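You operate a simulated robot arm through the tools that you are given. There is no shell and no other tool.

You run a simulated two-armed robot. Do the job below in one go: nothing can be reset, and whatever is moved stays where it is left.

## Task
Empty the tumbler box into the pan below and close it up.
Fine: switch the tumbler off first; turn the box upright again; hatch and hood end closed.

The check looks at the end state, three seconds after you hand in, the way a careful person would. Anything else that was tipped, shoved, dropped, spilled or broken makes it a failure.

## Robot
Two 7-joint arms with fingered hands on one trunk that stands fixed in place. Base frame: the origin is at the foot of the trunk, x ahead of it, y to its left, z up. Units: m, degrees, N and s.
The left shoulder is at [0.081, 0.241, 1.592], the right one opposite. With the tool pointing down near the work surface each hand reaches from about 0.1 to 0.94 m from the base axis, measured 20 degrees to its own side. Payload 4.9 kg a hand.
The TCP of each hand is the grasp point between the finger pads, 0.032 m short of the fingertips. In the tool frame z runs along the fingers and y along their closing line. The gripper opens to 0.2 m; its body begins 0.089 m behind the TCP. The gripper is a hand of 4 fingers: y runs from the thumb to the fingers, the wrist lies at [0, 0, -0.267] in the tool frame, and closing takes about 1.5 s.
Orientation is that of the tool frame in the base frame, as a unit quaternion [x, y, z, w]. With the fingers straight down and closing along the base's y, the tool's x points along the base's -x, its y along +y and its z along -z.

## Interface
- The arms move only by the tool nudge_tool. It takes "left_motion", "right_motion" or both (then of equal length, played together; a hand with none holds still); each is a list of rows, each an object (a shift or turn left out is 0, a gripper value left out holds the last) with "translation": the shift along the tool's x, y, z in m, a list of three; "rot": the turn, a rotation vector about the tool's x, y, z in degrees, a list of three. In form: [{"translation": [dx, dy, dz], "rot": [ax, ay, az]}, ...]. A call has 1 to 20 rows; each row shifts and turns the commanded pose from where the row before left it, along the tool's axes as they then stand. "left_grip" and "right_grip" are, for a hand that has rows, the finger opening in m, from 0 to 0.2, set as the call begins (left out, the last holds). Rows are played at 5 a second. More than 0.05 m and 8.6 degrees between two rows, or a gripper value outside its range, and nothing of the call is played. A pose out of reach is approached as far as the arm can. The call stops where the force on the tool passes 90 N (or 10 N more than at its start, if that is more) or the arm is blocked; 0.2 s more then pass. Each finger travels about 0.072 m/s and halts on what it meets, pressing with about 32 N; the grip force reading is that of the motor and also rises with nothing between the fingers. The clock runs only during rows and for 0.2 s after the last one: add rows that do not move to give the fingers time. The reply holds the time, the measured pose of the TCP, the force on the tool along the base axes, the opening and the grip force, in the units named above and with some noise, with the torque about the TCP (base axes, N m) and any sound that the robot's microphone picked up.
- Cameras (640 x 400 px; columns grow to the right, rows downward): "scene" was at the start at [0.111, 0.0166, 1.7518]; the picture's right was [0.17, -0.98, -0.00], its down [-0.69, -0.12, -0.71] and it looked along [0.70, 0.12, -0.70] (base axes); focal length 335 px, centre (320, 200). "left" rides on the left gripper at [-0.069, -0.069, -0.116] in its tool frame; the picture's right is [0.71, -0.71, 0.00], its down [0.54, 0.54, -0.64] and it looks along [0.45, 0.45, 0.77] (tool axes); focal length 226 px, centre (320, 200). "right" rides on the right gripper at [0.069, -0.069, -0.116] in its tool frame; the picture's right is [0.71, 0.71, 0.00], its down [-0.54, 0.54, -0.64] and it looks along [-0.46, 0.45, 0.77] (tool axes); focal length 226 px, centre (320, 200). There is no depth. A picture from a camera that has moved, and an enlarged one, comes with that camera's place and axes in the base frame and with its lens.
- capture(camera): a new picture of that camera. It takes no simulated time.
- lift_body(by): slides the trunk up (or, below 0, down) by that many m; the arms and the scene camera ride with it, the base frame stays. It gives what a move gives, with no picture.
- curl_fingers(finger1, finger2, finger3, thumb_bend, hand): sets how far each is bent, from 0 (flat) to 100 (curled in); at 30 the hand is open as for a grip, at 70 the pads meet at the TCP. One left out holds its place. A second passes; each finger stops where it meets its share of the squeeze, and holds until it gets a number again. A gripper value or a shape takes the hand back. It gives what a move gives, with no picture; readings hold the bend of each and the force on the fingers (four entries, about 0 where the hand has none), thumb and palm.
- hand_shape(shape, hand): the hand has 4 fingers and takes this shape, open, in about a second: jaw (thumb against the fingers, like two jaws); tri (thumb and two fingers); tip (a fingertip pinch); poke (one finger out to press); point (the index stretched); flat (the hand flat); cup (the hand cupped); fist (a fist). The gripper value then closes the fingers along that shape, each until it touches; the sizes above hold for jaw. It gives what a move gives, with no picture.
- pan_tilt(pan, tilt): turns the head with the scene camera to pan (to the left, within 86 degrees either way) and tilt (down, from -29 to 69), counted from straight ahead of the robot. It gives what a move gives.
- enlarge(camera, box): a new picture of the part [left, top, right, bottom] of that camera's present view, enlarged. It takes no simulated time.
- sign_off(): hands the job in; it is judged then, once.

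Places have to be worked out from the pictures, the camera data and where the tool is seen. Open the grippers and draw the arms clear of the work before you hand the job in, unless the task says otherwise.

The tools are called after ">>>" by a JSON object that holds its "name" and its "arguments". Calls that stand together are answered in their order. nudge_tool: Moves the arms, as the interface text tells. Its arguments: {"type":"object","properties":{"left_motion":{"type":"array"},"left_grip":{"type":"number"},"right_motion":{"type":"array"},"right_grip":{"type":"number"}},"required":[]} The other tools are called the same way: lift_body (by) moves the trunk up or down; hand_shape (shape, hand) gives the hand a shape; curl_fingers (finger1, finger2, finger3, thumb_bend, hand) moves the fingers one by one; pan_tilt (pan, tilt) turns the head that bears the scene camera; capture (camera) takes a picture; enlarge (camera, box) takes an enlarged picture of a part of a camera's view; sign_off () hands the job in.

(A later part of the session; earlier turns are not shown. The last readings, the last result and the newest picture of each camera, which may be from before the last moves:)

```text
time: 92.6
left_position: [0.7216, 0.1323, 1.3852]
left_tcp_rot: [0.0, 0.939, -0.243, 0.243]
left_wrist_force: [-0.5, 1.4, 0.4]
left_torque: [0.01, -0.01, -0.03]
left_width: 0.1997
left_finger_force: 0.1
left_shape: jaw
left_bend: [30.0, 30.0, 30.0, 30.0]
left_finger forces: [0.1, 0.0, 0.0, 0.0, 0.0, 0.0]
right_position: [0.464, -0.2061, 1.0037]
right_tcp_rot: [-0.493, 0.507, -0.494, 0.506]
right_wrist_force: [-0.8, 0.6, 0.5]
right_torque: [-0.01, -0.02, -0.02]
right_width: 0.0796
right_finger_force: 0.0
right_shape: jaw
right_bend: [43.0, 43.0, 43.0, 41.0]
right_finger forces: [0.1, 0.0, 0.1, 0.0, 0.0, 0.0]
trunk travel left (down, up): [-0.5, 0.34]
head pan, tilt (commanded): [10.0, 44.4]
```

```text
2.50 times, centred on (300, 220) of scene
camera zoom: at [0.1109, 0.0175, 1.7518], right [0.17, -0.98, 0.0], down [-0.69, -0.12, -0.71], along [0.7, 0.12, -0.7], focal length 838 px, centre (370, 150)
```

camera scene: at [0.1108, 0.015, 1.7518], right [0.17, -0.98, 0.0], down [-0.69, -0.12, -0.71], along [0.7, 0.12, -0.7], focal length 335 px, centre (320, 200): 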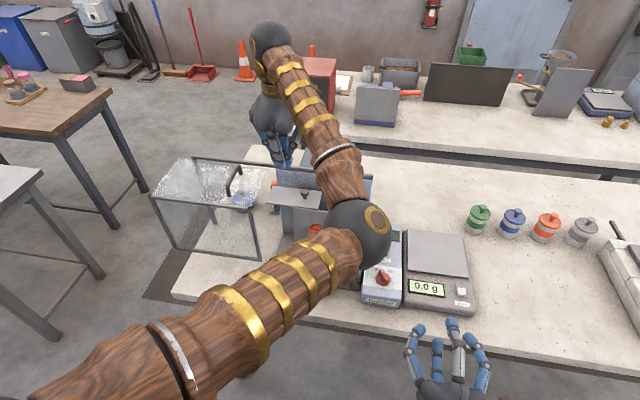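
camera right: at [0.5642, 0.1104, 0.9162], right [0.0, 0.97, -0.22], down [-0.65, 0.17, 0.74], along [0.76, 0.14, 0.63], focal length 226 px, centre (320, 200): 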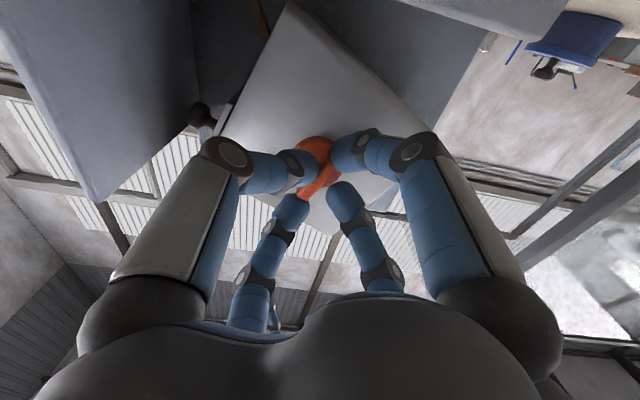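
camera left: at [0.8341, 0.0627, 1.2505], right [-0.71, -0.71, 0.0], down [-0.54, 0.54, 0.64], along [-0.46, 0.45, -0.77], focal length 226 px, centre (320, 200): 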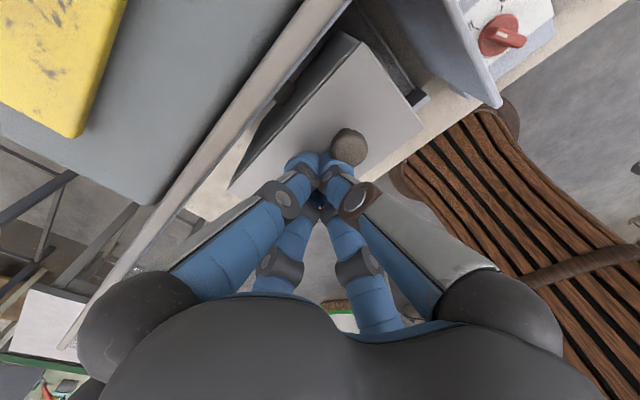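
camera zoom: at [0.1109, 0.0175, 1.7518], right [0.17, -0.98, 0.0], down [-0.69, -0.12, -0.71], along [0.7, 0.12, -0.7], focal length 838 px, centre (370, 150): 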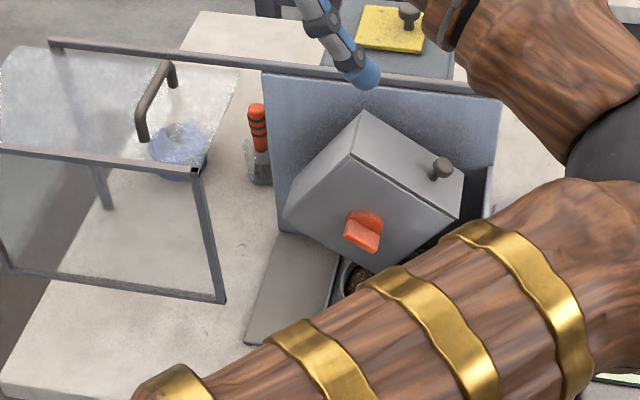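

Opening the left fingers at the knob pushed the box round by about 30° (my grip setting took effect at the start). It is empty, so nothing spilled; I bring the right hand back to turn it upright again.

>>> {"name": "nudge_tool", "arguments": {"right_motion": [{"translation": [-0.0418, 0, 0.007]}, {"translation": [-0.0418, 0, 0.007]}, {"translation": [-0.0418, 0, 0.007]}, {"translation": [-0.0418, 0, 0.007]}, {"translation": [-0.0418, 0, 0.007]}, {"translation": [-0.0418, 0, 0.007]}, {"translation": [-0.0418, 0, 0.007]}, {"translation": [-0.0418, 0, 0.007]}, {"rot": [0, 0, 7]}, {"rot": [0, 0, 7]}, {"rot": [0, 0, 7]}, {"rot": [0, 0, 7.5]}], "right_grip": 0.08}}

>>> {"name": "capture", "arguments": {"camera": "right"}}

>>> {"name": "enlarge", "arguments": {"camera": "scene", "box": [260, 170, 370, 260]}}

>>> {"name": "enlarge", "arguments": {"camera": "left", "box": [280, 130, 380, 220]}}

```text
time: 95.2
left_position: [0.7216, 0.1312, 1.3855]
left_tcp_rot: [0.001, 0.939, -0.243, 0.243]
left_wrist_force: [0.2, 0.5, -0.2]
left_torque: [0.02, -0.01, -0.04]
left_width: 0.1999
left_finger_force: 0.0
left_shape: jaw
left_bend: [30.0, 30.0, 30.0, 30.0]
left_finger forces: [0.0, 0.0, 0.0, 0.1, 0.0, 0.0]
right_position: [0.5172, 0.1274, 1.0121]
right_tcp_rot: [-0.353, 0.613, -0.353, 0.613]
right_wrist_force: [1.3, -0.1, 0.0]
right_torque: [0.02, 0.01, 0.05]
right_width: 0.08
right_finger_force: 0.1
right_shape: jaw
right_bend: [43.0, 43.0, 43.0, 41.0]
right_finger forces: [0.0, 0.0, 0.0, 0.1, 0.0, 0.0]
trunk travel left (down, up): [-0.5, 0.34]
head pan, tilt (commanded): [10.0, 44.4]
```

```text
taken
camera right: at [0.4012, 0.035, 1.0348], right [0.0, -0.26, -0.97], down [-0.64, 0.74, -0.2], along [0.77, 0.62, -0.16], focal length 226 px, centre (320, 200)
```

right: 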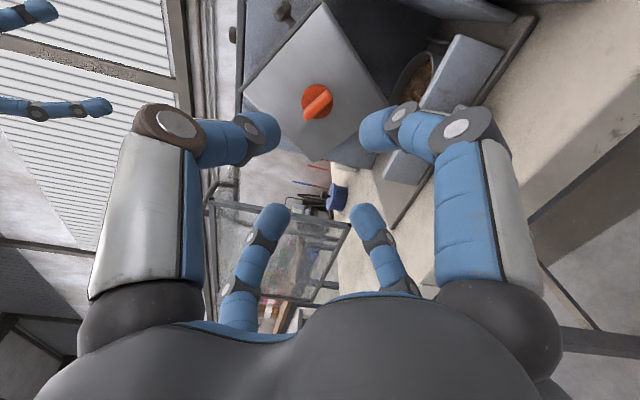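

```text
4.44 times, centred on (315, 215) of scene
camera zoom: at [0.1105, 0.0162, 1.7518], right [0.17, -0.98, 0.0], down [-0.69, -0.12, -0.71], along [0.7, 0.12, -0.7], focal length 1490 px, centre (342, 133)
```

zoom: 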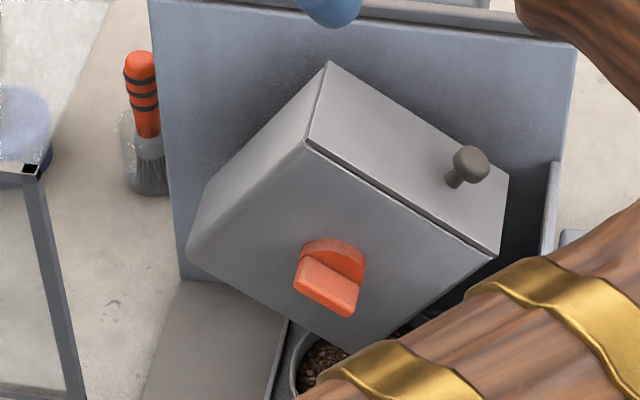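

```text
4.44 times, centred on (330, 175) of left
camera zoom: at [0.7208, 0.1322, 1.5367], right [-0.71, -0.71, 0.0], down [-0.71, 0.71, 0.0], along [0.0, 0.0, -1.0], focal length 1005 px, centre (276, 311)
```

zoom: 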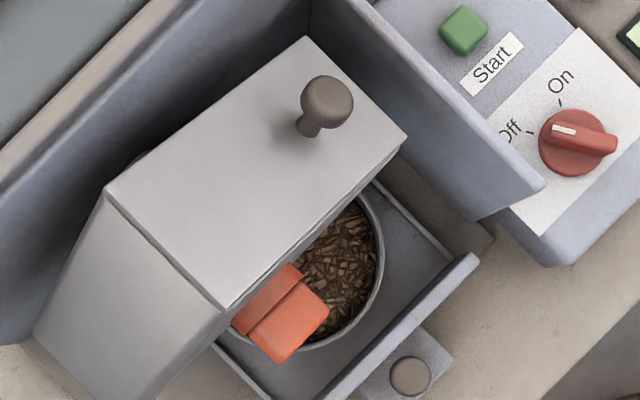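

The hatch is flush and closed. I check the bar's angle relative to the hand in the right camera before gripping.

>>> {"name": "enlarge", "arguments": {"camera": "right", "box": [270, 60, 370, 150]}}

```text
4.44 times, centred on (320, 105) of right
camera zoom: at [0.4012, 0.035, 1.0348], right [0.0, -0.26, -0.97], down [-0.64, 0.74, -0.2], along [0.77, 0.62, -0.16], focal length 1005 px, centre (320, 622)
```

zoom: 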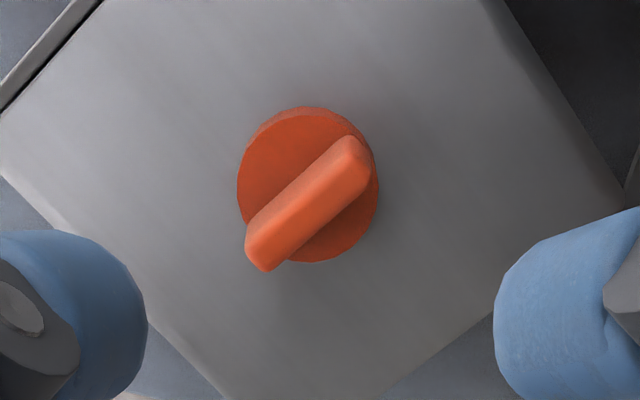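

The bar lies in the same relation to the hand as at the first grip (box about 30° turned). I advance to TCP x ≈ 0.681 with the fingers open 0.075.

>>> {"name": "nudge_tool", "arguments": {"right_motion": [{"translation": [0, 0, 0.04]}, {"translation": [0, 0, 0.04]}, {"translation": [0, 0, 0.04]}, {"translation": [0, 0, 0.025]}, {"translation": [0, 0, 0.019]}], "right_grip": 0.075}}

>>> {"name": "enlarge", "arguments": {"camera": "right", "box": [220, 90, 420, 250]}}

```text
time: 96.4
left_position: [0.7234, 0.132, 1.3857]
left_tcp_rot: [0.001, 0.94, -0.243, 0.241]
left_wrist_force: [-0.3, 0.9, 0.4]
left_torque: [-0.02, 0.03, 0.02]
left_width: 0.1998
left_finger_force: 0.1
left_shape: jaw
left_bend: [30.0, 30.0, 30.0, 30.0]
left_finger forces: [0.0, 0.0, 0.0, 0.0, 0.0, 0.0]
right_position: [0.682, 0.1278, 1.0121]
right_tcp_rot: [-0.353, 0.612, -0.354, 0.613]
right_wrist_force: [-0.5, -0.3, -0.4]
right_torque: [0.01, -0.03, 0.01]
right_width: 0.0753
right_finger_force: 0.0
right_shape: jaw
right_bend: [44.0, 44.0, 44.0, 42.0]
right_finger forces: [0.1, 0.0, 0.0, 0.0, 0.0, 0.0]
trunk travel left (down, up): [-0.5, 0.34]
head pan, tilt (commanded): [10.0, 44.4]
```

```text
2.50 times, centred on (320, 170) of right
camera zoom: at [0.5664, 0.0345, 1.0359], right [0.0, -0.26, -0.97], down [-0.64, 0.74, -0.2], along [0.77, 0.62, -0.17], focal length 565 px, centre (320, 275)
```

zoom: 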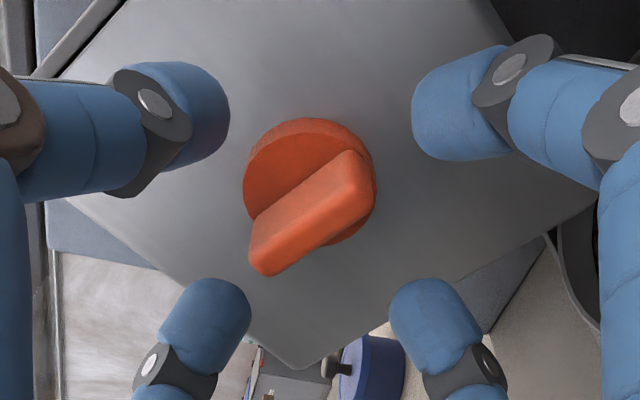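

The bar is centred among the four fingers. I close the grip.

>>> {"name": "nudge_tool", "arguments": {"right_motion": [{"translation": [0, 0, 0]}, {"translation": [0, 0, 0]}, {"translation": [0, 0, 0]}, {"translation": [0, 0, 0]}, {"translation": [0, 0, 0]}, {"translation": [0, 0, 0]}], "right_grip": 0.0}}

>>> {"name": "enlarge", "arguments": {"camera": "right", "box": [220, 90, 420, 250]}}

```text
time: 97.8
left_position: [0.7224, 0.1317, 1.3847]
left_tcp_rot: [0.0, 0.94, -0.243, 0.241]
left_wrist_force: [0.3, -0.2, -0.1]
left_torque: [-0.02, -0.01, 0.01]
left_width: 0.2
left_finger_force: 0.0
left_shape: jaw
left_bend: [30.0, 30.0, 30.0, 30.0]
left_finger forces: [0.0, 0.0, 0.0, 0.0, 0.1, 0.0]
right_position: [0.6824, 0.1277, 1.0126]
right_tcp_rot: [-0.354, 0.612, -0.353, 0.612]
right_wrist_force: [-3.9, -0.8, -2.2]
right_torque: [-0.01, 0.14, 0.13]
right_width: 0.0289
right_finger_force: 31.9
right_shape: jaw
right_bend: [57.0, 61.0, 53.0, 60.0]
right_finger forces: [26.3, 29.3, 26.7, 0.0, 24.9, 0.1]
trunk travel left (down, up): [-0.5, 0.34]
head pan, tilt (commanded): [10.0, 44.4]
```

```text
2.50 times, centred on (320, 170) of right
camera zoom: at [0.5656, 0.0345, 1.0362], right [0.0, -0.26, -0.97], down [-0.64, 0.74, -0.2], along [0.77, 0.62, -0.17], focal length 565 px, centre (320, 275)
```

zoom: 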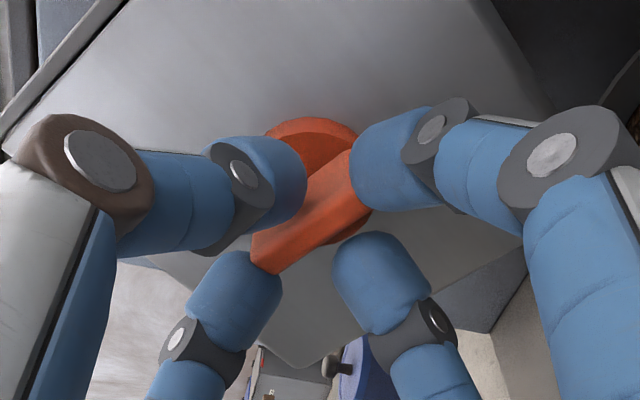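

A good grip. I turn back −30° and check the box against the first picture.

>>> {"name": "nudge_tool", "arguments": {"right_motion": [{"rot": [0, 0, -6]}, {"rot": [0, 0, -6]}, {"rot": [0, 0, -6]}, {"rot": [0, 0, -6]}, {"rot": [0, 0, -6]}, {"translation": [0, 0, 0]}]}}

>>> {"name": "enlarge", "arguments": {"camera": "scene", "box": [250, 180, 390, 300]}}

>>> {"name": "enlarge", "arguments": {"camera": "left", "box": [260, 130, 400, 240]}}

```text
time: 99.2
left_position: [0.721, 0.1304, 1.3856]
left_tcp_rot: [0.001, 0.94, -0.242, 0.242]
left_wrist_force: [0.5, 0.2, 0.1]
left_torque: [0.01, 0.01, -0.01]
left_width: 0.2001
left_finger_force: 0.1
left_shape: jaw
left_bend: [30.0, 30.0, 30.0, 30.0]
left_finger forces: [0.1, 0.1, 0.0, 0.1, 0.1, 0.0]
right_position: [0.6806, 0.1279, 1.0131]
right_tcp_rot: [0.499, -0.5, 0.501, -0.5]
right_wrist_force: [-6.0, -5.0, 4.2]
right_torque: [-0.1, -0.01, -0.17]
right_width: 0.0292
right_finger_force: 32.2
right_shape: jaw
right_bend: [57.0, 78.0, 54.0, 60.0]
right_finger forces: [28.7, 33.3, 24.6, 0.0, 30.3, 0.1]
trunk travel left (down, up): [-0.5, 0.34]
head pan, tilt (commanded): [10.0, 44.4]
```

```text
3.33 times, centred on (320, 240) of scene
camera zoom: at [0.1092, 0.0156, 1.7519], right [0.17, -0.98, 0.0], down [-0.69, -0.12, -0.71], along [0.7, 0.12, -0.7], focal length 1117 px, centre (320, 67)
```

zoom: 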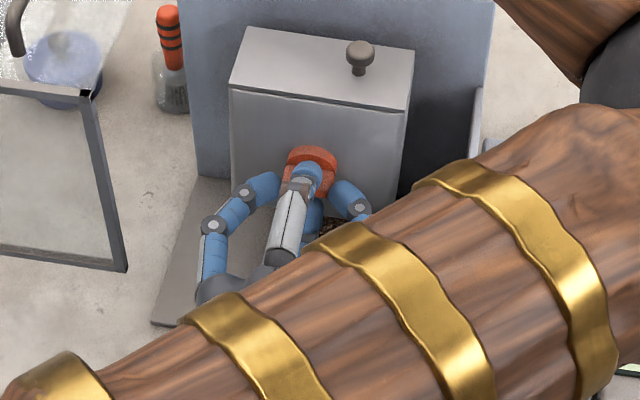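

```text
3.64 times, centred on (330, 185) of left
camera zoom: at [0.7197, 0.1315, 1.5373], right [-0.71, -0.71, 0.0], down [-0.71, 0.71, 0.0], along [0.0, 0.0, -1.0], focal length 822 px, centre (284, 254)
```

zoom: 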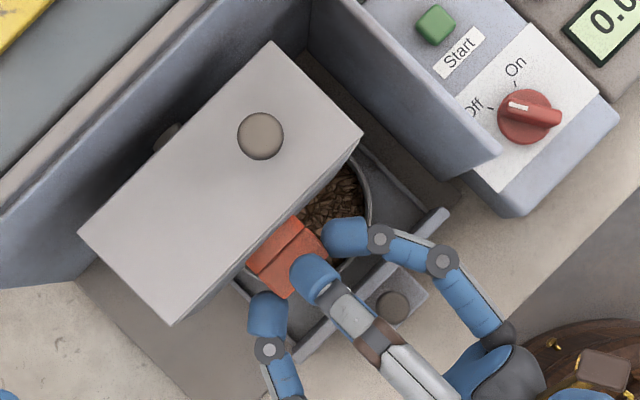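

Upright again (edge slope matches the first picture) and the hatch is flush. I open the right hand and draw it straight back.

>>> {"name": "nudge_tool", "arguments": {"right_motion": [{"translation": [0, 0, 0]}, {"translation": [0, 0, 0]}, {"translation": [0, 0, 0]}, {"translation": [0, 0, 0]}, {"translation": [0, 0, -0.02]}, {"translation": [0, 0, -0.03]}, {"translation": [0, 0, -0.04]}, {"translation": [0, 0, -0.04]}, {"translation": [0, 0, -0.04]}], "right_grip": 0.08}}

>>> {"name": "enlarge", "arguments": {"camera": "scene", "box": [250, 180, 390, 300]}}

>>> {"name": "enlarge", "arguments": {"camera": "left", "box": [260, 130, 400, 240]}}

>>> {"name": "capture", "arguments": {"camera": "right"}}

```text
time: 101.2
left_position: [0.7201, 0.1315, 1.3858]
left_tcp_rot: [0.001, 0.939, -0.243, 0.242]
left_wrist_force: [0.0, 0.0, 0.3]
left_torque: [0.03, -0.01, 0.03]
left_width: 0.1999
left_finger_force: 0.0
left_shape: jaw
left_bend: [30.0, 30.0, 30.0, 30.0]
left_finger forces: [0.0, 0.1, 0.0, 0.0, 0.0, 0.0]
right_position: [0.5099, 0.1271, 1.0142]
right_tcp_rot: [0.499, -0.5, 0.501, -0.5]
right_wrist_force: [-0.9, 0.0, 0.4]
right_torque: [0.0, 0.0, 0.0]
right_width: 0.0796
right_finger_force: 0.1
right_shape: jaw
right_bend: [43.0, 43.0, 43.0, 41.0]
right_finger forces: [0.1, 0.0, 0.0, 0.1, 0.0, 0.0]
trunk travel left (down, up): [-0.5, 0.34]
head pan, tilt (commanded): [10.0, 44.4]
```

```text
3.33 times, centred on (320, 240) of scene
camera zoom: at [0.1092, 0.0161, 1.7519], right [0.17, -0.98, 0.0], down [-0.69, -0.12, -0.71], along [0.7, 0.12, -0.7], focal length 1117 px, centre (320, 67)
```

zoom: 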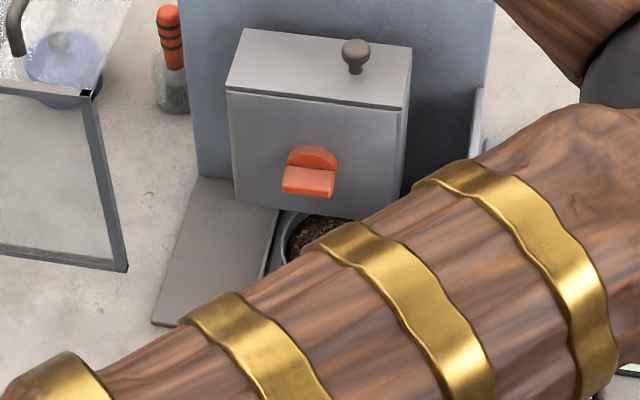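

```text
3.64 times, centred on (330, 185) of left
camera zoom: at [0.7197, 0.132, 1.5373], right [-0.71, -0.71, 0.0], down [-0.71, 0.71, 0.0], along [0.0, 0.0, -1.0], focal length 822 px, centre (284, 254)
```

zoom: 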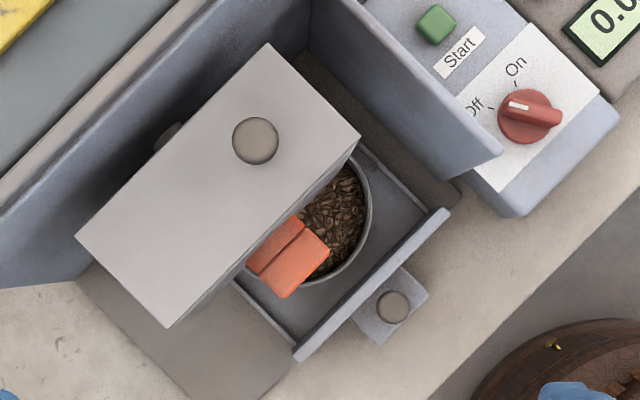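

```text
taken
camera right: at [0.3932, 0.0586, 1.0816], right [0.0, -0.71, -0.71], down [-0.64, 0.54, -0.54], along [0.77, 0.45, -0.45], focal length 226 px, centre (320, 200)
```

right: 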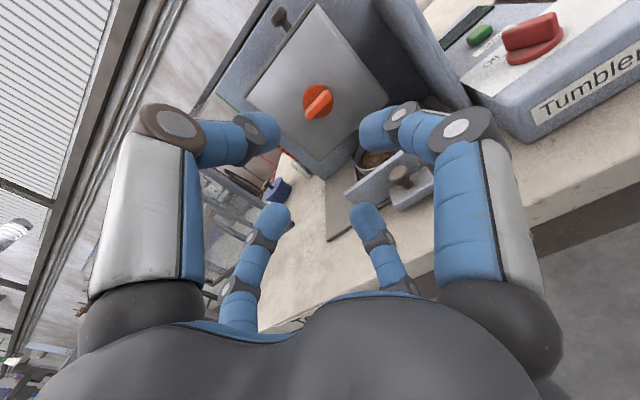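

Box upright within a degree and hatch closed flush (y 0.058–0.204). I move the right hand off to the right so the left arm can close the hood.

>>> {"name": "nudge_tool", "arguments": {"right_motion": [{"translation": [0.03, 0, -0.03]}, {"translation": [0.045, 0, -0.01]}, {"translation": [0.045, 0, -0.01]}, {"translation": [0.045, 0, 0]}, {"translation": [0.045, 0, 0]}, {"translation": [0.045, 0, 0]}, {"translation": [0.045, 0, 0]}, {"translation": [0.045, 0, 0]}, {"translation": [0.045, 0, 0]}, {"translation": [0.045, 0, 0]}]}}

>>> {"name": "nudge_tool", "arguments": {"left_motion": [{"rot": [-5.67, 5.67, 0]}, {"rot": [-5.67, 5.67, 0]}, {"rot": [-5.67, 5.67, 0]}, {"rot": [-5.67, 5.67, 0]}, {"rot": [-5.67, 5.67, 0]}, {"translation": [-0.003, 0.045, 0]}, {"translation": [-0.003, 0.045, 0]}, {"translation": [-0.003, 0.045, 0]}, {"translation": [-0.003, 0.045, 0]}, {"translation": [-0.003, 0.045, 0]}, {"translation": [-0.003, 0.045, 0]}], "left_grip": 0.0}}

>>> {"name": "capture", "arguments": {"camera": "left"}}

>>> {"name": "capture", "arguments": {"camera": "scene"}}

```text
time: 103.4
left_position: [0.7216, 0.1295, 1.3861]
left_tcp_rot: [0.001, 0.94, -0.242, 0.242]
left_wrist_force: [-0.3, -1.1, 0.0]
left_torque: [0.02, 0.01, -0.02]
left_width: 0.1999
left_finger_force: 0.1
left_shape: jaw
left_bend: [30.0, 30.0, 30.0, 30.0]
left_finger forces: [0.1, 0.1, 0.0, 0.1, 0.0, 0.0]
right_position: [0.461, -0.3084, 1.0101]
right_tcp_rot: [-0.499, 0.501, -0.5, 0.5]
right_wrist_force: [0.2, 0.2, -1.0]
right_torque: [0.0, -0.01, 0.03]
right_width: 0.0797
right_finger_force: 0.1
right_shape: jaw
right_bend: [43.0, 43.0, 43.0, 41.0]
right_finger forces: [0.0, 0.1, 0.1, 0.1, 0.0, 0.1]
trunk travel left (down, up): [-0.5, 0.34]
head pan, tilt (commanded): [10.0, 44.4]
```

```text
time: 105.8
left_position: [0.7409, 0.4049, 1.3833]
left_tcp_rot: [0.0, 1.0, 0.0, -0.001]
left_wrist_force: [0.4, 0.5, -0.7]
left_torque: [-0.03, 0.02, 0.03]
left_width: 0.0001
left_finger_force: 31.8
left_shape: jaw
left_bend: [70.0, 70.0, 70.0, 70.0]
left_finger forces: [0.0, 0.0, 0.0, 0.0, 0.1, 0.1]
right_position: [0.4605, -0.3059, 1.0095]
right_tcp_rot: [0.5, -0.5, 0.501, -0.5]
right_wrist_force: [-0.3, 0.5, -0.6]
right_torque: [0.01, 0.01, -0.01]
right_width: 0.0796
right_finger_force: 0.0
right_shape: jaw
right_bend: [43.0, 43.0, 43.0, 41.0]
right_finger forces: [0.0, 0.0, 0.0, 0.0, 0.1, 0.0]
trunk travel left (down, up): [-0.5, 0.34]
head pan, tilt (commanded): [10.0, 44.4]
```

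```text
taken
camera left: at [0.8085, 0.3365, 1.4991], right [-0.71, -0.71, 0.0], down [-0.54, 0.54, 0.64], along [-0.45, 0.45, -0.77], focal length 226 px, centre (320, 200)
```

left: 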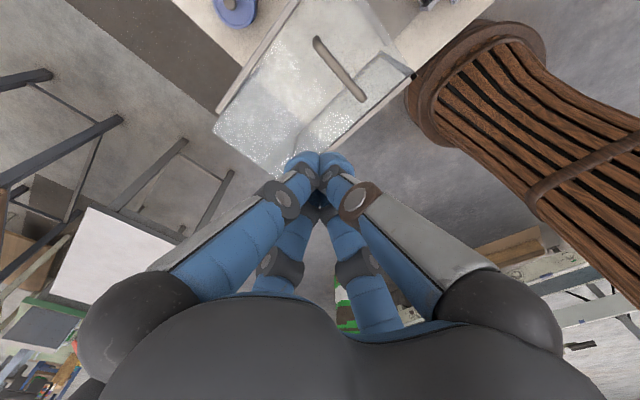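

```text
taken
camera scene: at [0.1115, 0.0196, 1.7517], right [0.17, -0.98, 0.0], down [-0.69, -0.12, -0.71], along [0.7, 0.12, -0.7], focal length 335 px, centre (320, 200)
```

scene: 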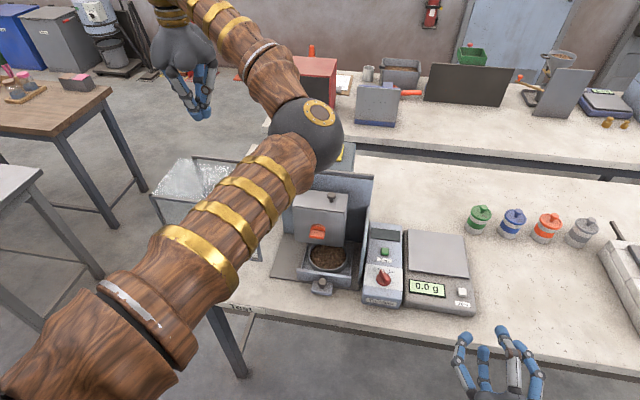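

The handle lies at y ≈ 0.358, x 0.705–0.793, z ≈ 1.18. The left closed fingers are at (0.741, 0.405) on its left side; I descend to TCP z ≈ 1.20.

>>> {"name": "nudge_tool", "arguments": {"left_motion": [{"translation": [0, 0, 0.04]}, {"translation": [0, 0, 0.04]}, {"translation": [0, 0, 0.04]}, {"translation": [0, 0, 0.035]}, {"translation": [0, 0, 0.028]}]}}

>>> {"name": "capture", "arguments": {"camera": "left"}}

>>> {"name": "enlarge", "arguments": {"camera": "scene", "box": [140, 110, 340, 270]}}

```text
time: 107.0
left_position: [0.74, 0.4015, 1.2006]
left_tcp_rot: [0.0, 1.0, 0.0, 0.001]
left_wrist_force: [0.4, -0.3, 0.0]
left_torque: [-0.04, 0.01, 0.0]
left_width: 0.0
left_finger_force: 31.8
left_shape: jaw
left_bend: [70.0, 70.0, 70.0, 70.0]
left_finger forces: [0.0, 0.0, 0.1, 0.0, 0.1, 0.0]
right_position: [0.4609, -0.3055, 1.0091]
right_tcp_rot: [-0.5, 0.5, -0.5, 0.5]
right_wrist_force: [0.8, 0.7, -0.6]
right_torque: [-0.02, 0.0, -0.04]
right_width: 0.0797
right_finger_force: 0.1
right_shape: jaw
right_bend: [43.0, 43.0, 43.0, 41.0]
right_finger forces: [0.0, 0.1, 0.1, 0.0, 0.0, 0.1]
trunk travel left (down, up): [-0.5, 0.34]
head pan, tilt (commanded): [10.0, 44.4]
```

```text
taken
camera left: at [0.8081, 0.3328, 1.317], right [-0.71, -0.71, 0.0], down [-0.54, 0.54, 0.64], along [-0.45, 0.45, -0.77], focal length 226 px, centre (320, 200)
```

left: 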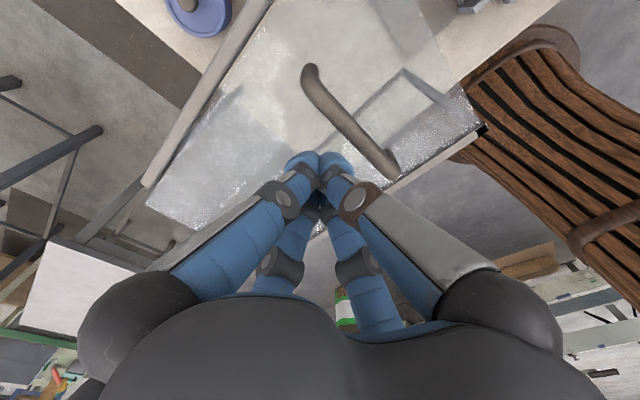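

```text
2.50 times, centred on (240, 190) of scene
camera zoom: at [0.1115, 0.0177, 1.7518], right [0.17, -0.98, 0.0], down [-0.69, -0.12, -0.71], along [0.7, 0.12, -0.7], focal length 838 px, centre (520, 225)
```

zoom: 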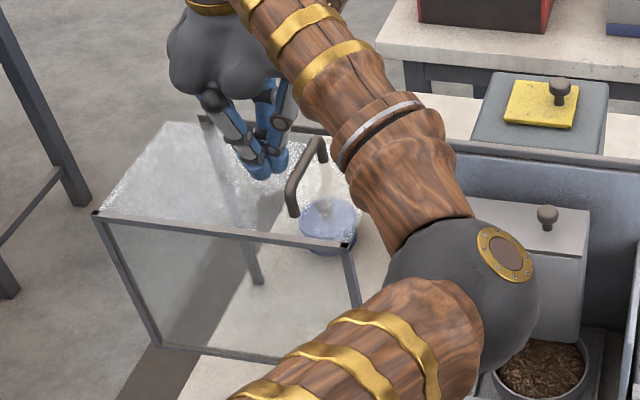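

The fingertips are beside the handle and above the glass. I lower 12 mm and start pushing toward −y gently.

>>> {"name": "nudge_tool", "arguments": {"left_motion": [{"translation": [-0.005, 0, 0.011]}, {"translation": [0, -0.01, 0]}, {"translation": [0, -0.01, 0]}, {"translation": [0, -0.01, 0]}, {"translation": [0, -0.01, 0]}]}}

>>> {"name": "capture", "arguments": {"camera": "left"}}

>>> {"name": "enlarge", "arguments": {"camera": "scene", "box": [140, 110, 340, 270]}}

```text
time: 108.2
left_position: [0.7441, 0.3608, 1.19]
left_tcp_rot: [0.0, 1.0, 0.0, 0.0]
left_wrist_force: [0.4, 2.1, 0.2]
left_torque: [0.01, -0.01, 0.04]
left_width: 0.0
left_finger_force: 31.5
left_shape: jaw
left_bend: [70.0, 70.0, 70.0, 70.0]
left_finger forces: [0.0, 0.1, 0.0, 0.0, 0.1, 0.0]
right_position: [0.4614, -0.307, 1.0098]
right_tcp_rot: [-0.5, 0.5, -0.5, 0.5]
right_wrist_force: [-0.6, -0.2, 0.0]
right_torque: [-0.01, 0.01, -0.01]
right_width: 0.0798
right_finger_force: 0.1
right_shape: jaw
right_bend: [43.0, 43.0, 43.0, 41.0]
right_finger forces: [0.1, 0.1, 0.0, 0.0, 0.1, 0.0]
trunk travel left (down, up): [-0.5, 0.34]
head pan, tilt (commanded): [10.0, 44.4]
```

```text
taken
camera left: at [0.8127, 0.2926, 1.3066], right [-0.71, -0.71, 0.0], down [-0.54, 0.54, 0.64], along [-0.45, 0.46, -0.77], focal length 226 px, centre (320, 200)
```

left: 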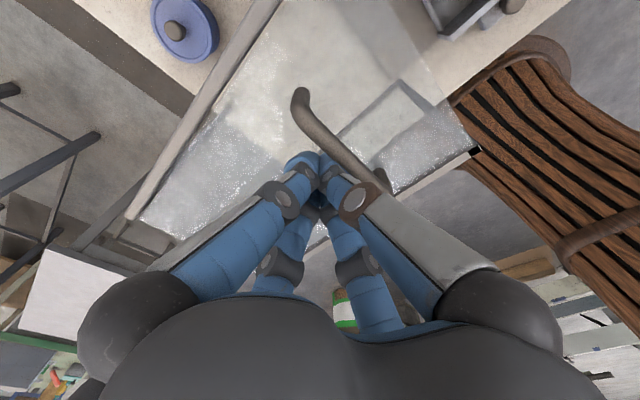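

```text
2.50 times, centred on (240, 190) of scene
camera zoom: at [0.1106, 0.0162, 1.7518], right [0.17, -0.98, 0.0], down [-0.69, -0.12, -0.71], along [0.7, 0.12, -0.7], focal length 838 px, centre (520, 225)
```

zoom: 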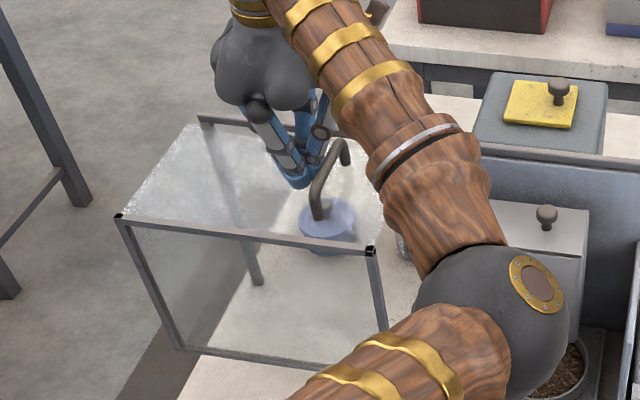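

The hood slides easily (2 N). I push 100 mm more.

>>> {"name": "nudge_tool", "arguments": {"left_motion": [{"translation": [0, -0.015, 0]}, {"translation": [0, -0.015, 0]}, {"translation": [0, -0.015, 0]}, {"translation": [0, -0.015, 0]}, {"translation": [0, -0.015, 0]}, {"translation": [0, -0.015, 0]}, {"translation": [0, -0.01, 0]}]}}

>>> {"name": "capture", "arguments": {"camera": "scene"}}

>>> {"name": "capture", "arguments": {"camera": "left"}}

```text
time: 109.8
left_position: [0.7431, 0.2602, 1.1917]
left_tcp_rot: [0.001, 1.0, -0.001, 0.001]
left_wrist_force: [-0.8, 0.2, 1.2]
left_torque: [-0.02, -0.01, -0.03]
left_width: 0.0
left_finger_force: 32.2
left_shape: jaw
left_bend: [70.0, 70.0, 70.0, 70.0]
left_finger forces: [0.1, 0.0, 0.0, 0.0, 0.0, 0.0]
right_position: [0.4603, -0.3069, 1.009]
right_tcp_rot: [-0.499, 0.5, -0.5, 0.501]
right_wrist_force: [-0.2, -0.3, -0.8]
right_torque: [-0.02, -0.01, -0.01]
right_width: 0.0797
right_finger_force: 0.1
right_shape: jaw
right_bend: [43.0, 43.0, 43.0, 41.0]
right_finger forces: [0.0, 0.1, 0.0, 0.1, 0.1, 0.1]
trunk travel left (down, up): [-0.5, 0.34]
head pan, tilt (commanded): [10.0, 44.4]
```

```text
taken
camera scene: at [0.1104, 0.0162, 1.7518], right [0.17, -0.98, 0.0], down [-0.69, -0.12, -0.71], along [0.7, 0.12, -0.7], focal length 335 px, centre (320, 200)
```

scene: 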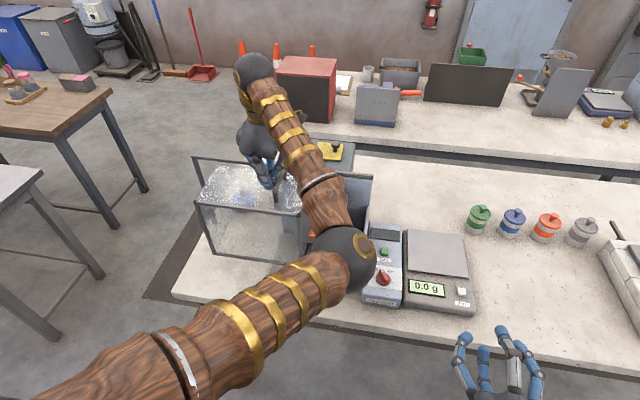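

```text
taken
camera left: at [0.8118, 0.1923, 1.3074], right [-0.71, -0.71, 0.0], down [-0.54, 0.54, 0.64], along [-0.45, 0.46, -0.77], focal length 226 px, centre (320, 200)
```

left: 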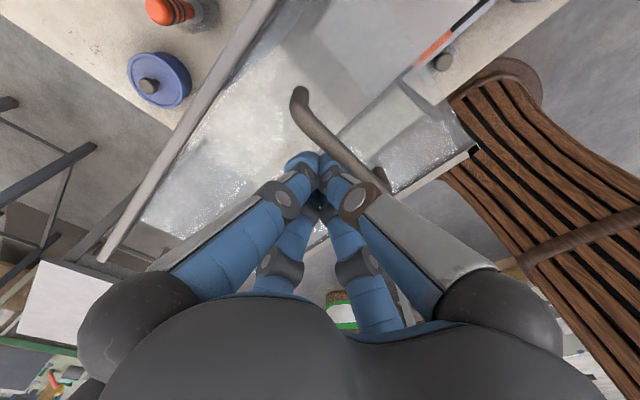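

The hood keeps following; its right edge should be near y ≈ 0.16. I push another 110 mm.

>>> {"name": "nudge_tool", "arguments": {"left_motion": [{"translation": [0, -0.015, 0]}, {"translation": [0, -0.015, 0]}, {"translation": [0, -0.015, 0]}, {"translation": [0, -0.015, 0]}, {"translation": [0, -0.015, 0]}, {"translation": [0, -0.015, 0]}, {"translation": [0, -0.01, 0]}, {"translation": [0, -0.01, 0]}]}}

>>> {"name": "capture", "arguments": {"camera": "scene"}}

>>> {"name": "capture", "arguments": {"camera": "left"}}

```text
time: 111.6
left_position: [0.7433, 0.1507, 1.1909]
left_tcp_rot: [0.001, 1.0, 0.0, 0.0]
left_wrist_force: [0.5, 1.0, 0.0]
left_torque: [0.03, 0.0, 0.02]
left_width: 0.0002
left_finger_force: 32.0
left_shape: jaw
left_bend: [70.0, 70.0, 70.0, 70.0]
left_finger forces: [0.1, 0.0, 0.0, 0.1, 0.1, 0.0]
right_position: [0.4608, -0.307, 1.009]
right_tcp_rot: [0.5, -0.5, 0.5, -0.499]
right_wrist_force: [-0.8, 0.2, -0.4]
right_torque: [-0.03, -0.04, 0.01]
right_width: 0.0799
right_finger_force: 0.1
right_shape: jaw
right_bend: [43.0, 43.0, 43.0, 41.0]
right_finger forces: [0.0, 0.0, 0.0, 0.1, 0.1, 0.1]
trunk travel left (down, up): [-0.5, 0.34]
head pan, tilt (commanded): [10.0, 44.4]
```

```text
taken
camera scene: at [0.1106, 0.0162, 1.7518], right [0.17, -0.98, 0.0], down [-0.69, -0.12, -0.71], along [0.7, 0.12, -0.7], focal length 335 px, centre (320, 200)
```

scene: 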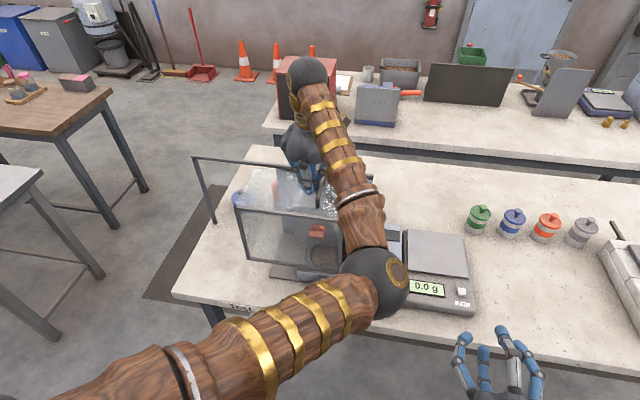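

```text
taken
camera left: at [0.8128, 0.083, 1.3069], right [-0.71, -0.71, 0.0], down [-0.54, 0.54, 0.64], along [-0.45, 0.45, -0.77], focal length 226 px, centre (320, 200)
```

left: 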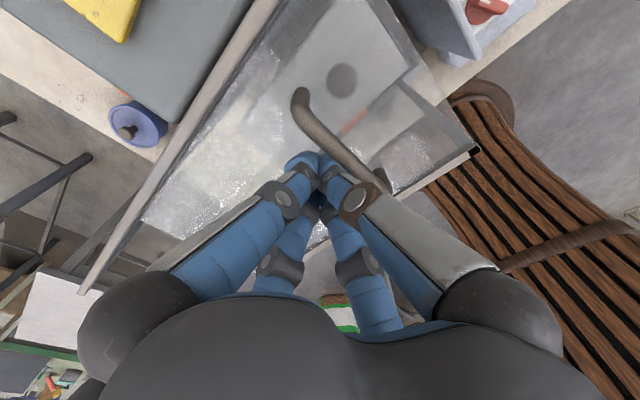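

About 55 mm should remain. I zoom in to see the hood's right edge against the side wall.

>>> {"name": "enlarge", "arguments": {"camera": "scene", "box": [220, 150, 420, 310]}}

>>> {"name": "enlarge", "arguments": {"camera": "left", "box": [280, 0, 520, 200]}}

```text
2.50 times, centred on (320, 230) of scene
camera zoom: at [0.1106, 0.0162, 1.7518], right [0.17, -0.98, 0.0], down [-0.69, -0.12, -0.71], along [0.7, 0.12, -0.7], focal length 838 px, centre (320, 125)
```

zoom: 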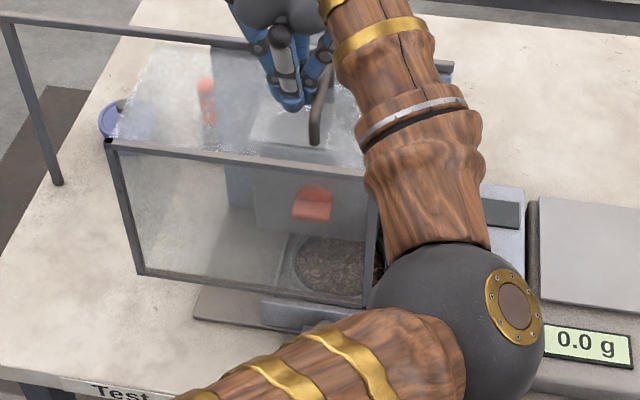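

```text
2.00 times, centred on (400, 100) of left
camera zoom: at [0.8128, 0.083, 1.3069], right [-0.71, -0.71, 0.0], down [-0.54, 0.54, 0.64], along [-0.45, 0.45, -0.77], focal length 452 px, centre (160, 400)
```

zoom: 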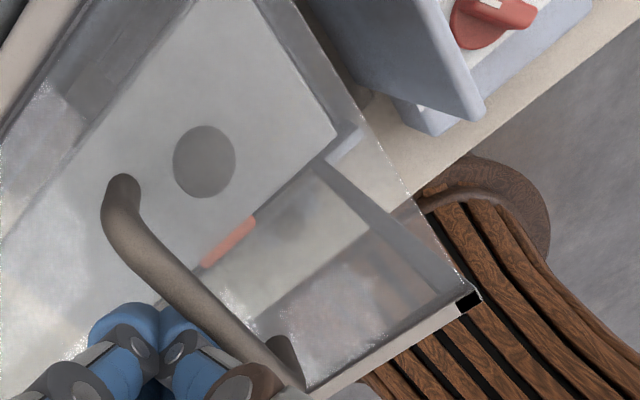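

The hood's right edge is at y ≈ 0.055. I push 40 mm, then continue in small steps to the stop.

>>> {"name": "nudge_tool", "arguments": {"left_motion": [{"translation": [0, -0.01, 0]}, {"translation": [0, -0.01, 0]}, {"translation": [0, -0.01, 0]}, {"translation": [0, -0.01, 0]}]}}

>>> {"name": "nudge_tool", "arguments": {"left_motion": [{"translation": [0, -0.004, 0]}, {"translation": [0, -0.004, 0]}, {"translation": [0, -0.004, 0]}]}}

>>> {"name": "enlarge", "arguments": {"camera": "left", "box": [280, 0, 520, 200]}}

>>> {"name": "enlarge", "arguments": {"camera": "scene", "box": [220, 150, 420, 310]}}

```text
time: 112.6
left_position: [0.7429, 0.1106, 1.1907]
left_tcp_rot: [0.001, 1.0, -0.001, 0.001]
left_wrist_force: [-0.2, 1.6, 0.4]
left_torque: [0.03, 0.0, -0.01]
left_width: 0.0
left_finger_force: 31.9
left_shape: jaw
left_bend: [70.0, 70.0, 70.0, 70.0]
left_finger forces: [0.1, 0.0, 0.1, 0.0, 0.1, 0.0]
right_position: [0.46, -0.307, 1.0097]
right_tcp_rot: [0.5, -0.5, 0.5, -0.5]
right_wrist_force: [0.1, 0.4, 0.0]
right_torque: [-0.01, 0.01, -0.02]
right_width: 0.0797
right_finger_force: 0.1
right_shape: jaw
right_bend: [43.0, 43.0, 43.0, 41.0]
right_finger forces: [0.1, 0.0, 0.0, 0.1, 0.1, 0.0]
trunk travel left (down, up): [-0.5, 0.34]
head pan, tilt (commanded): [10.0, 44.4]
```

```text
time: 113.4
left_position: [0.7443, 0.0993, 1.1918]
left_tcp_rot: [0.001, 1.0, 0.0, 0.0]
left_wrist_force: [0.2, 0.6, 0.2]
left_torque: [0.02, -0.02, -0.04]
left_width: 0.0
left_finger_force: 31.9
left_shape: jaw
left_bend: [70.0, 70.0, 70.0, 70.0]
left_finger forces: [0.0, 0.0, 0.0, 0.0, 0.0, 0.0]
right_position: [0.4595, -0.3071, 1.0097]
right_tcp_rot: [0.499, -0.5, 0.501, -0.5]
right_wrist_force: [-0.6, 0.3, -0.5]
right_torque: [0.01, 0.02, -0.01]
right_width: 0.0799
right_finger_force: 0.1
right_shape: jaw
right_bend: [43.0, 43.0, 43.0, 41.0]
right_finger forces: [0.1, 0.0, 0.1, 0.0, 0.0, 0.1]
trunk travel left (down, up): [-0.5, 0.34]
head pan, tilt (commanded): [10.0, 44.4]
```

```text
2.00 times, centred on (400, 100) of left
camera zoom: at [0.812, 0.0303, 1.307], right [-0.71, -0.71, 0.0], down [-0.54, 0.54, 0.64], along [-0.45, 0.46, -0.77], focal length 452 px, centre (160, 400)
```

zoom: 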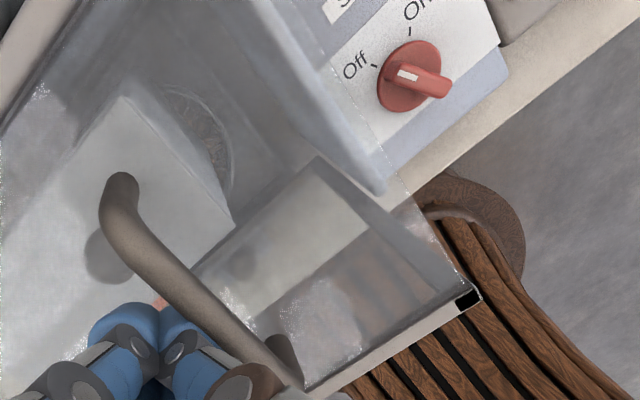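

```text
2.50 times, centred on (320, 230) of scene
camera zoom: at [0.1104, 0.0167, 1.7518], right [0.17, -0.98, 0.0], down [-0.69, -0.12, -0.71], along [0.7, 0.12, -0.7], focal length 838 px, centre (320, 125)
```

zoom: 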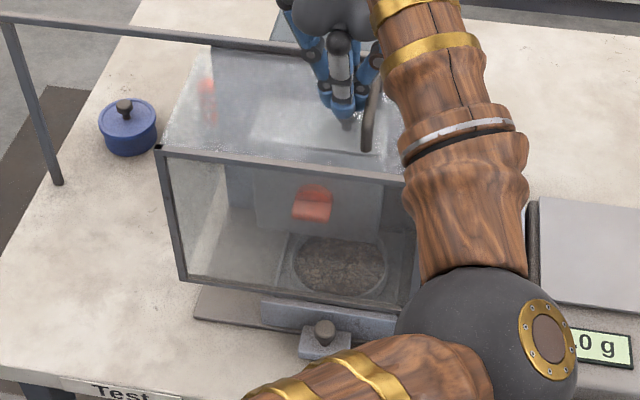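

No stop yet; the hood's left edge (y ≈ 0.28) is still some 15 mm outside the back wall's left edge. I go on in 3–4 mm steps.

>>> {"name": "nudge_tool", "arguments": {"left_motion": [{"translation": [0, -0.004, 0]}, {"translation": [0, -0.003, 0]}, {"translation": [0, -0.003, 0]}]}}

>>> {"name": "nudge_tool", "arguments": {"left_motion": [{"translation": [0, -0.003, 0]}, {"translation": [0, -0.003, 0]}]}}

>>> {"name": "enlarge", "arguments": {"camera": "left", "box": [280, 0, 520, 200]}}

>>> {"name": "enlarge", "arguments": {"camera": "scene", "box": [220, 150, 420, 310]}}

```text
time: 114.2
left_position: [0.7431, 0.0896, 1.1896]
left_tcp_rot: [0.0, 1.0, 0.0, -0.001]
left_wrist_force: [0.2, 1.5, 0.8]
left_torque: [-0.01, -0.01, -0.01]
left_width: 0.0
left_finger_force: 32.0
left_shape: jaw
left_bend: [70.0, 70.0, 70.0, 70.0]
left_finger forces: [0.0, 0.0, 0.1, 0.0, 0.1, 0.1]
right_position: [0.4595, -0.3059, 1.0099]
right_tcp_rot: [0.5, -0.5, 0.5, -0.5]
right_wrist_force: [-0.1, -0.2, -0.1]
right_torque: [-0.04, 0.01, 0.0]
right_width: 0.0796
right_finger_force: 0.0
right_shape: jaw
right_bend: [43.0, 43.0, 43.0, 41.0]
right_finger forces: [0.0, 0.0, 0.0, 0.0, 0.0, 0.0]
trunk travel left (down, up): [-0.5, 0.34]
head pan, tilt (commanded): [10.0, 44.4]
```

```text
time: 114.8
left_position: [0.7441, 0.0866, 1.1901]
left_tcp_rot: [-0.001, 1.0, 0.0, 0.0]
left_wrist_force: [-3.0, 11.5, -0.5]
left_torque: [0.14, 0.0, -0.08]
left_width: 0.0
left_finger_force: 31.6
left_shape: jaw
left_bend: [70.0, 70.0, 70.0, 70.0]
left_finger forces: [0.0, 0.0, 0.1, 0.1, 0.0, 0.0]
right_position: [0.4597, -0.305, 1.0106]
right_tcp_rot: [0.5, -0.499, 0.501, -0.5]
right_wrist_force: [0.0, 0.1, 0.6]
right_torque: [0.03, -0.02, 0.0]
right_width: 0.0797
right_finger_force: 0.2
right_shape: jaw
right_bend: [43.0, 43.0, 43.0, 41.0]
right_finger forces: [0.0, 0.0, 0.1, 0.0, 0.0, 0.0]
trunk travel left (down, up): [-0.5, 0.34]
head pan, tilt (commanded): [10.0, 44.4]
```

```text
2.00 times, centred on (400, 100) of left
camera zoom: at [0.8126, 0.0188, 1.3064], right [-0.71, -0.71, 0.0], down [-0.54, 0.54, 0.64], along [-0.46, 0.45, -0.77], focal length 452 px, centre (160, 400)
```

zoom: 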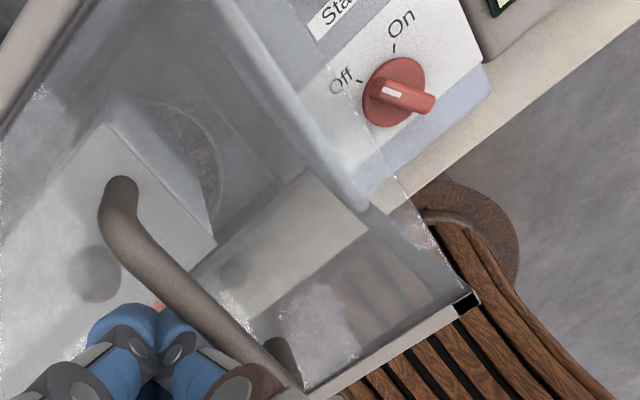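

```text
2.50 times, centred on (320, 230) of scene
camera zoom: at [0.1102, 0.0193, 1.7518], right [0.17, -0.98, 0.0], down [-0.69, -0.12, -0.71], along [0.7, 0.12, -0.7], focal length 838 px, centre (320, 125)
```

zoom: 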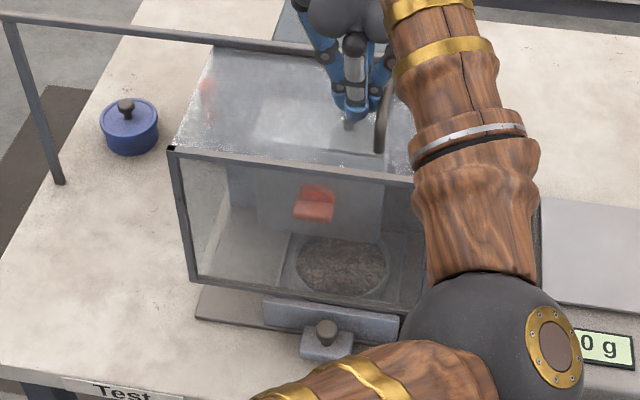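

The stop is reached (11.5 N) with the hood's left edge at the back wall's edge. I back the fingers off to +y, keep them closed, and lift straight up.

>>> {"name": "nudge_tool", "arguments": {"left_motion": [{"translation": [0, 0.008, 0]}, {"translation": [0, 0.007, 0]}, {"translation": [0, 0, -0.03]}, {"translation": [0, 0, -0.04]}, {"translation": [0, 0, -0.045]}, {"translation": [0, 0, -0.045]}, {"translation": [0, 0, -0.045]}]}}

>>> {"name": "nudge_tool", "arguments": {"left_motion": [{"translation": [0.0192, 0.0411, 0.0]}, {"translation": [0.0192, 0.0411, 0.0]}, {"translation": [0.0192, 0.0411, 0.0]}, {"translation": [0.0192, 0.0411, 0.0]}, {"translation": [0.0192, 0.0411, 0.0]}, {"translation": [0.0192, 0.0411, 0.0]}, {"translation": [0.0192, 0.0411, 0.0]}, {"translation": [0.0192, 0.0411, 0.0]}, {"translation": [0.0192, 0.0411, 0.0]}, {"translation": [0.0192, 0.0411, 0.0]}, {"translation": [0.0192, 0.0411, 0.0]}, {"translation": [0.0192, 0.0411, 0.0]}, {"translation": [0.0192, 0.0411, 0.0]}]}}

>>> {"name": "capture", "arguments": {"camera": "scene"}}

>>> {"name": "enlarge", "arguments": {"camera": "scene", "box": [220, 150, 420, 310]}}

```text
time: 116.4
left_position: [0.7442, 0.1, 1.397]
left_tcp_rot: [0.001, 1.0, 0.0, 0.0]
left_wrist_force: [-0.7, -0.8, -0.6]
left_torque: [0.02, -0.03, 0.03]
left_width: 0.0
left_finger_force: 32.2
left_shape: jaw
left_bend: [70.0, 70.0, 70.0, 70.0]
left_finger forces: [0.2, 0.0, 0.1, 0.0, 0.1, 0.0]
right_position: [0.4594, -0.3077, 1.0097]
right_tcp_rot: [0.498, -0.5, 0.501, -0.501]
right_wrist_force: [-0.4, 0.0, -0.3]
right_torque: [0.03, -0.01, 0.01]
right_width: 0.0796
right_finger_force: 0.1
right_shape: jaw
right_bend: [43.0, 43.0, 43.0, 41.0]
right_finger forces: [0.0, 0.0, 0.0, 0.0, 0.1, 0.1]
trunk travel left (down, up): [-0.5, 0.34]
head pan, tilt (commanded): [10.0, 44.4]
```

```text
time: 119.2
left_position: [0.4935, 0.6373, 1.3912]
left_tcp_rot: [0.002, 1.0, -0.001, 0.0]
left_wrist_force: [0.1, 0.3, 0.0]
left_torque: [0.01, 0.01, -0.01]
left_width: 0.0
left_finger_force: 32.2
left_shape: jaw
left_bend: [70.0, 70.0, 70.0, 70.0]
left_finger forces: [0.0, 0.0, 0.0, 0.0, 0.0, 0.0]
right_position: [0.4613, -0.3042, 1.0111]
right_tcp_rot: [0.5, -0.499, 0.501, -0.5]
right_wrist_force: [0.4, 1.6, -0.2]
right_torque: [-0.01, 0.03, 0.02]
right_width: 0.0798
right_finger_force: 0.1
right_shape: jaw
right_bend: [43.0, 43.0, 43.0, 41.0]
right_finger forces: [0.0, 0.1, 0.0, 0.0, 0.1, 0.0]
trunk travel left (down, up): [-0.5, 0.34]
head pan, tilt (commanded): [10.0, 44.4]
```

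```text
taken
camera scene: at [0.1098, 0.02, 1.7518], right [0.17, -0.98, 0.0], down [-0.69, -0.12, -0.71], along [0.7, 0.12, -0.7], focal length 335 px, centre (320, 200)
```

scene: 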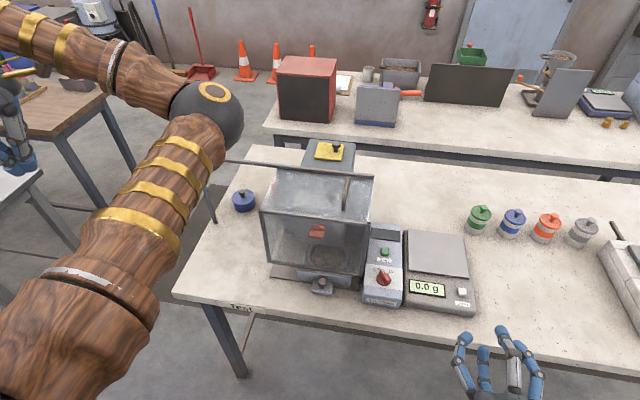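

```text
2.50 times, centred on (320, 230) of scene
camera zoom: at [0.1098, 0.02, 1.7518], right [0.17, -0.98, 0.0], down [-0.69, -0.12, -0.71], along [0.7, 0.12, -0.7], focal length 838 px, centre (320, 125)
```

zoom: 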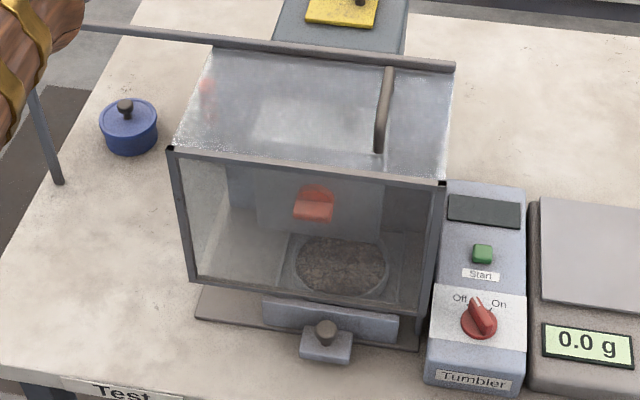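

The hood stands closed over the machine. I zoom in through the glass to verify the box and hatch once more.

>>> {"name": "enlarge", "arguments": {"camera": "scene", "box": [255, 165, 385, 290]}}

>>> {"name": "enlarge", "arguments": {"camera": "scene", "box": [280, 165, 380, 235]}}

```text
3.20 times, centred on (320, 228) of scene
camera zoom: at [0.1098, 0.02, 1.7518], right [0.17, -0.98, 0.0], down [-0.69, -0.12, -0.71], along [0.7, 0.12, -0.7], focal length 1073 px, centre (320, 112)
```

zoom: 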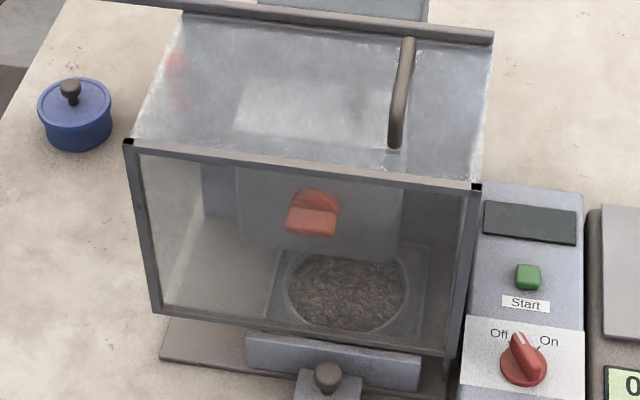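

```text
5.71 times, centred on (330, 200) of scene
camera zoom: at [0.1098, 0.02, 1.7518], right [0.17, -0.98, 0.0], down [-0.69, -0.12, -0.71], along [0.7, 0.12, -0.7], focal length 1915 px, centre (263, 200)
```

zoom: 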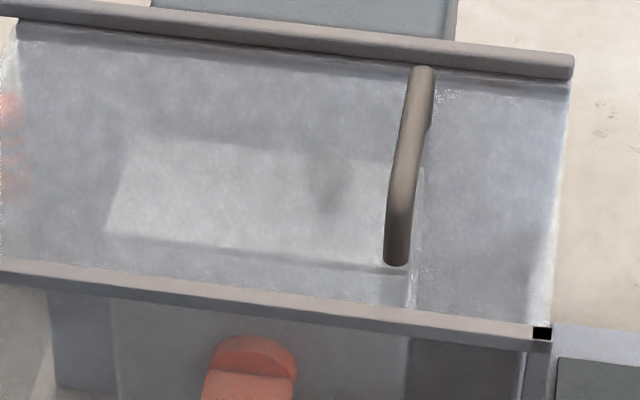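

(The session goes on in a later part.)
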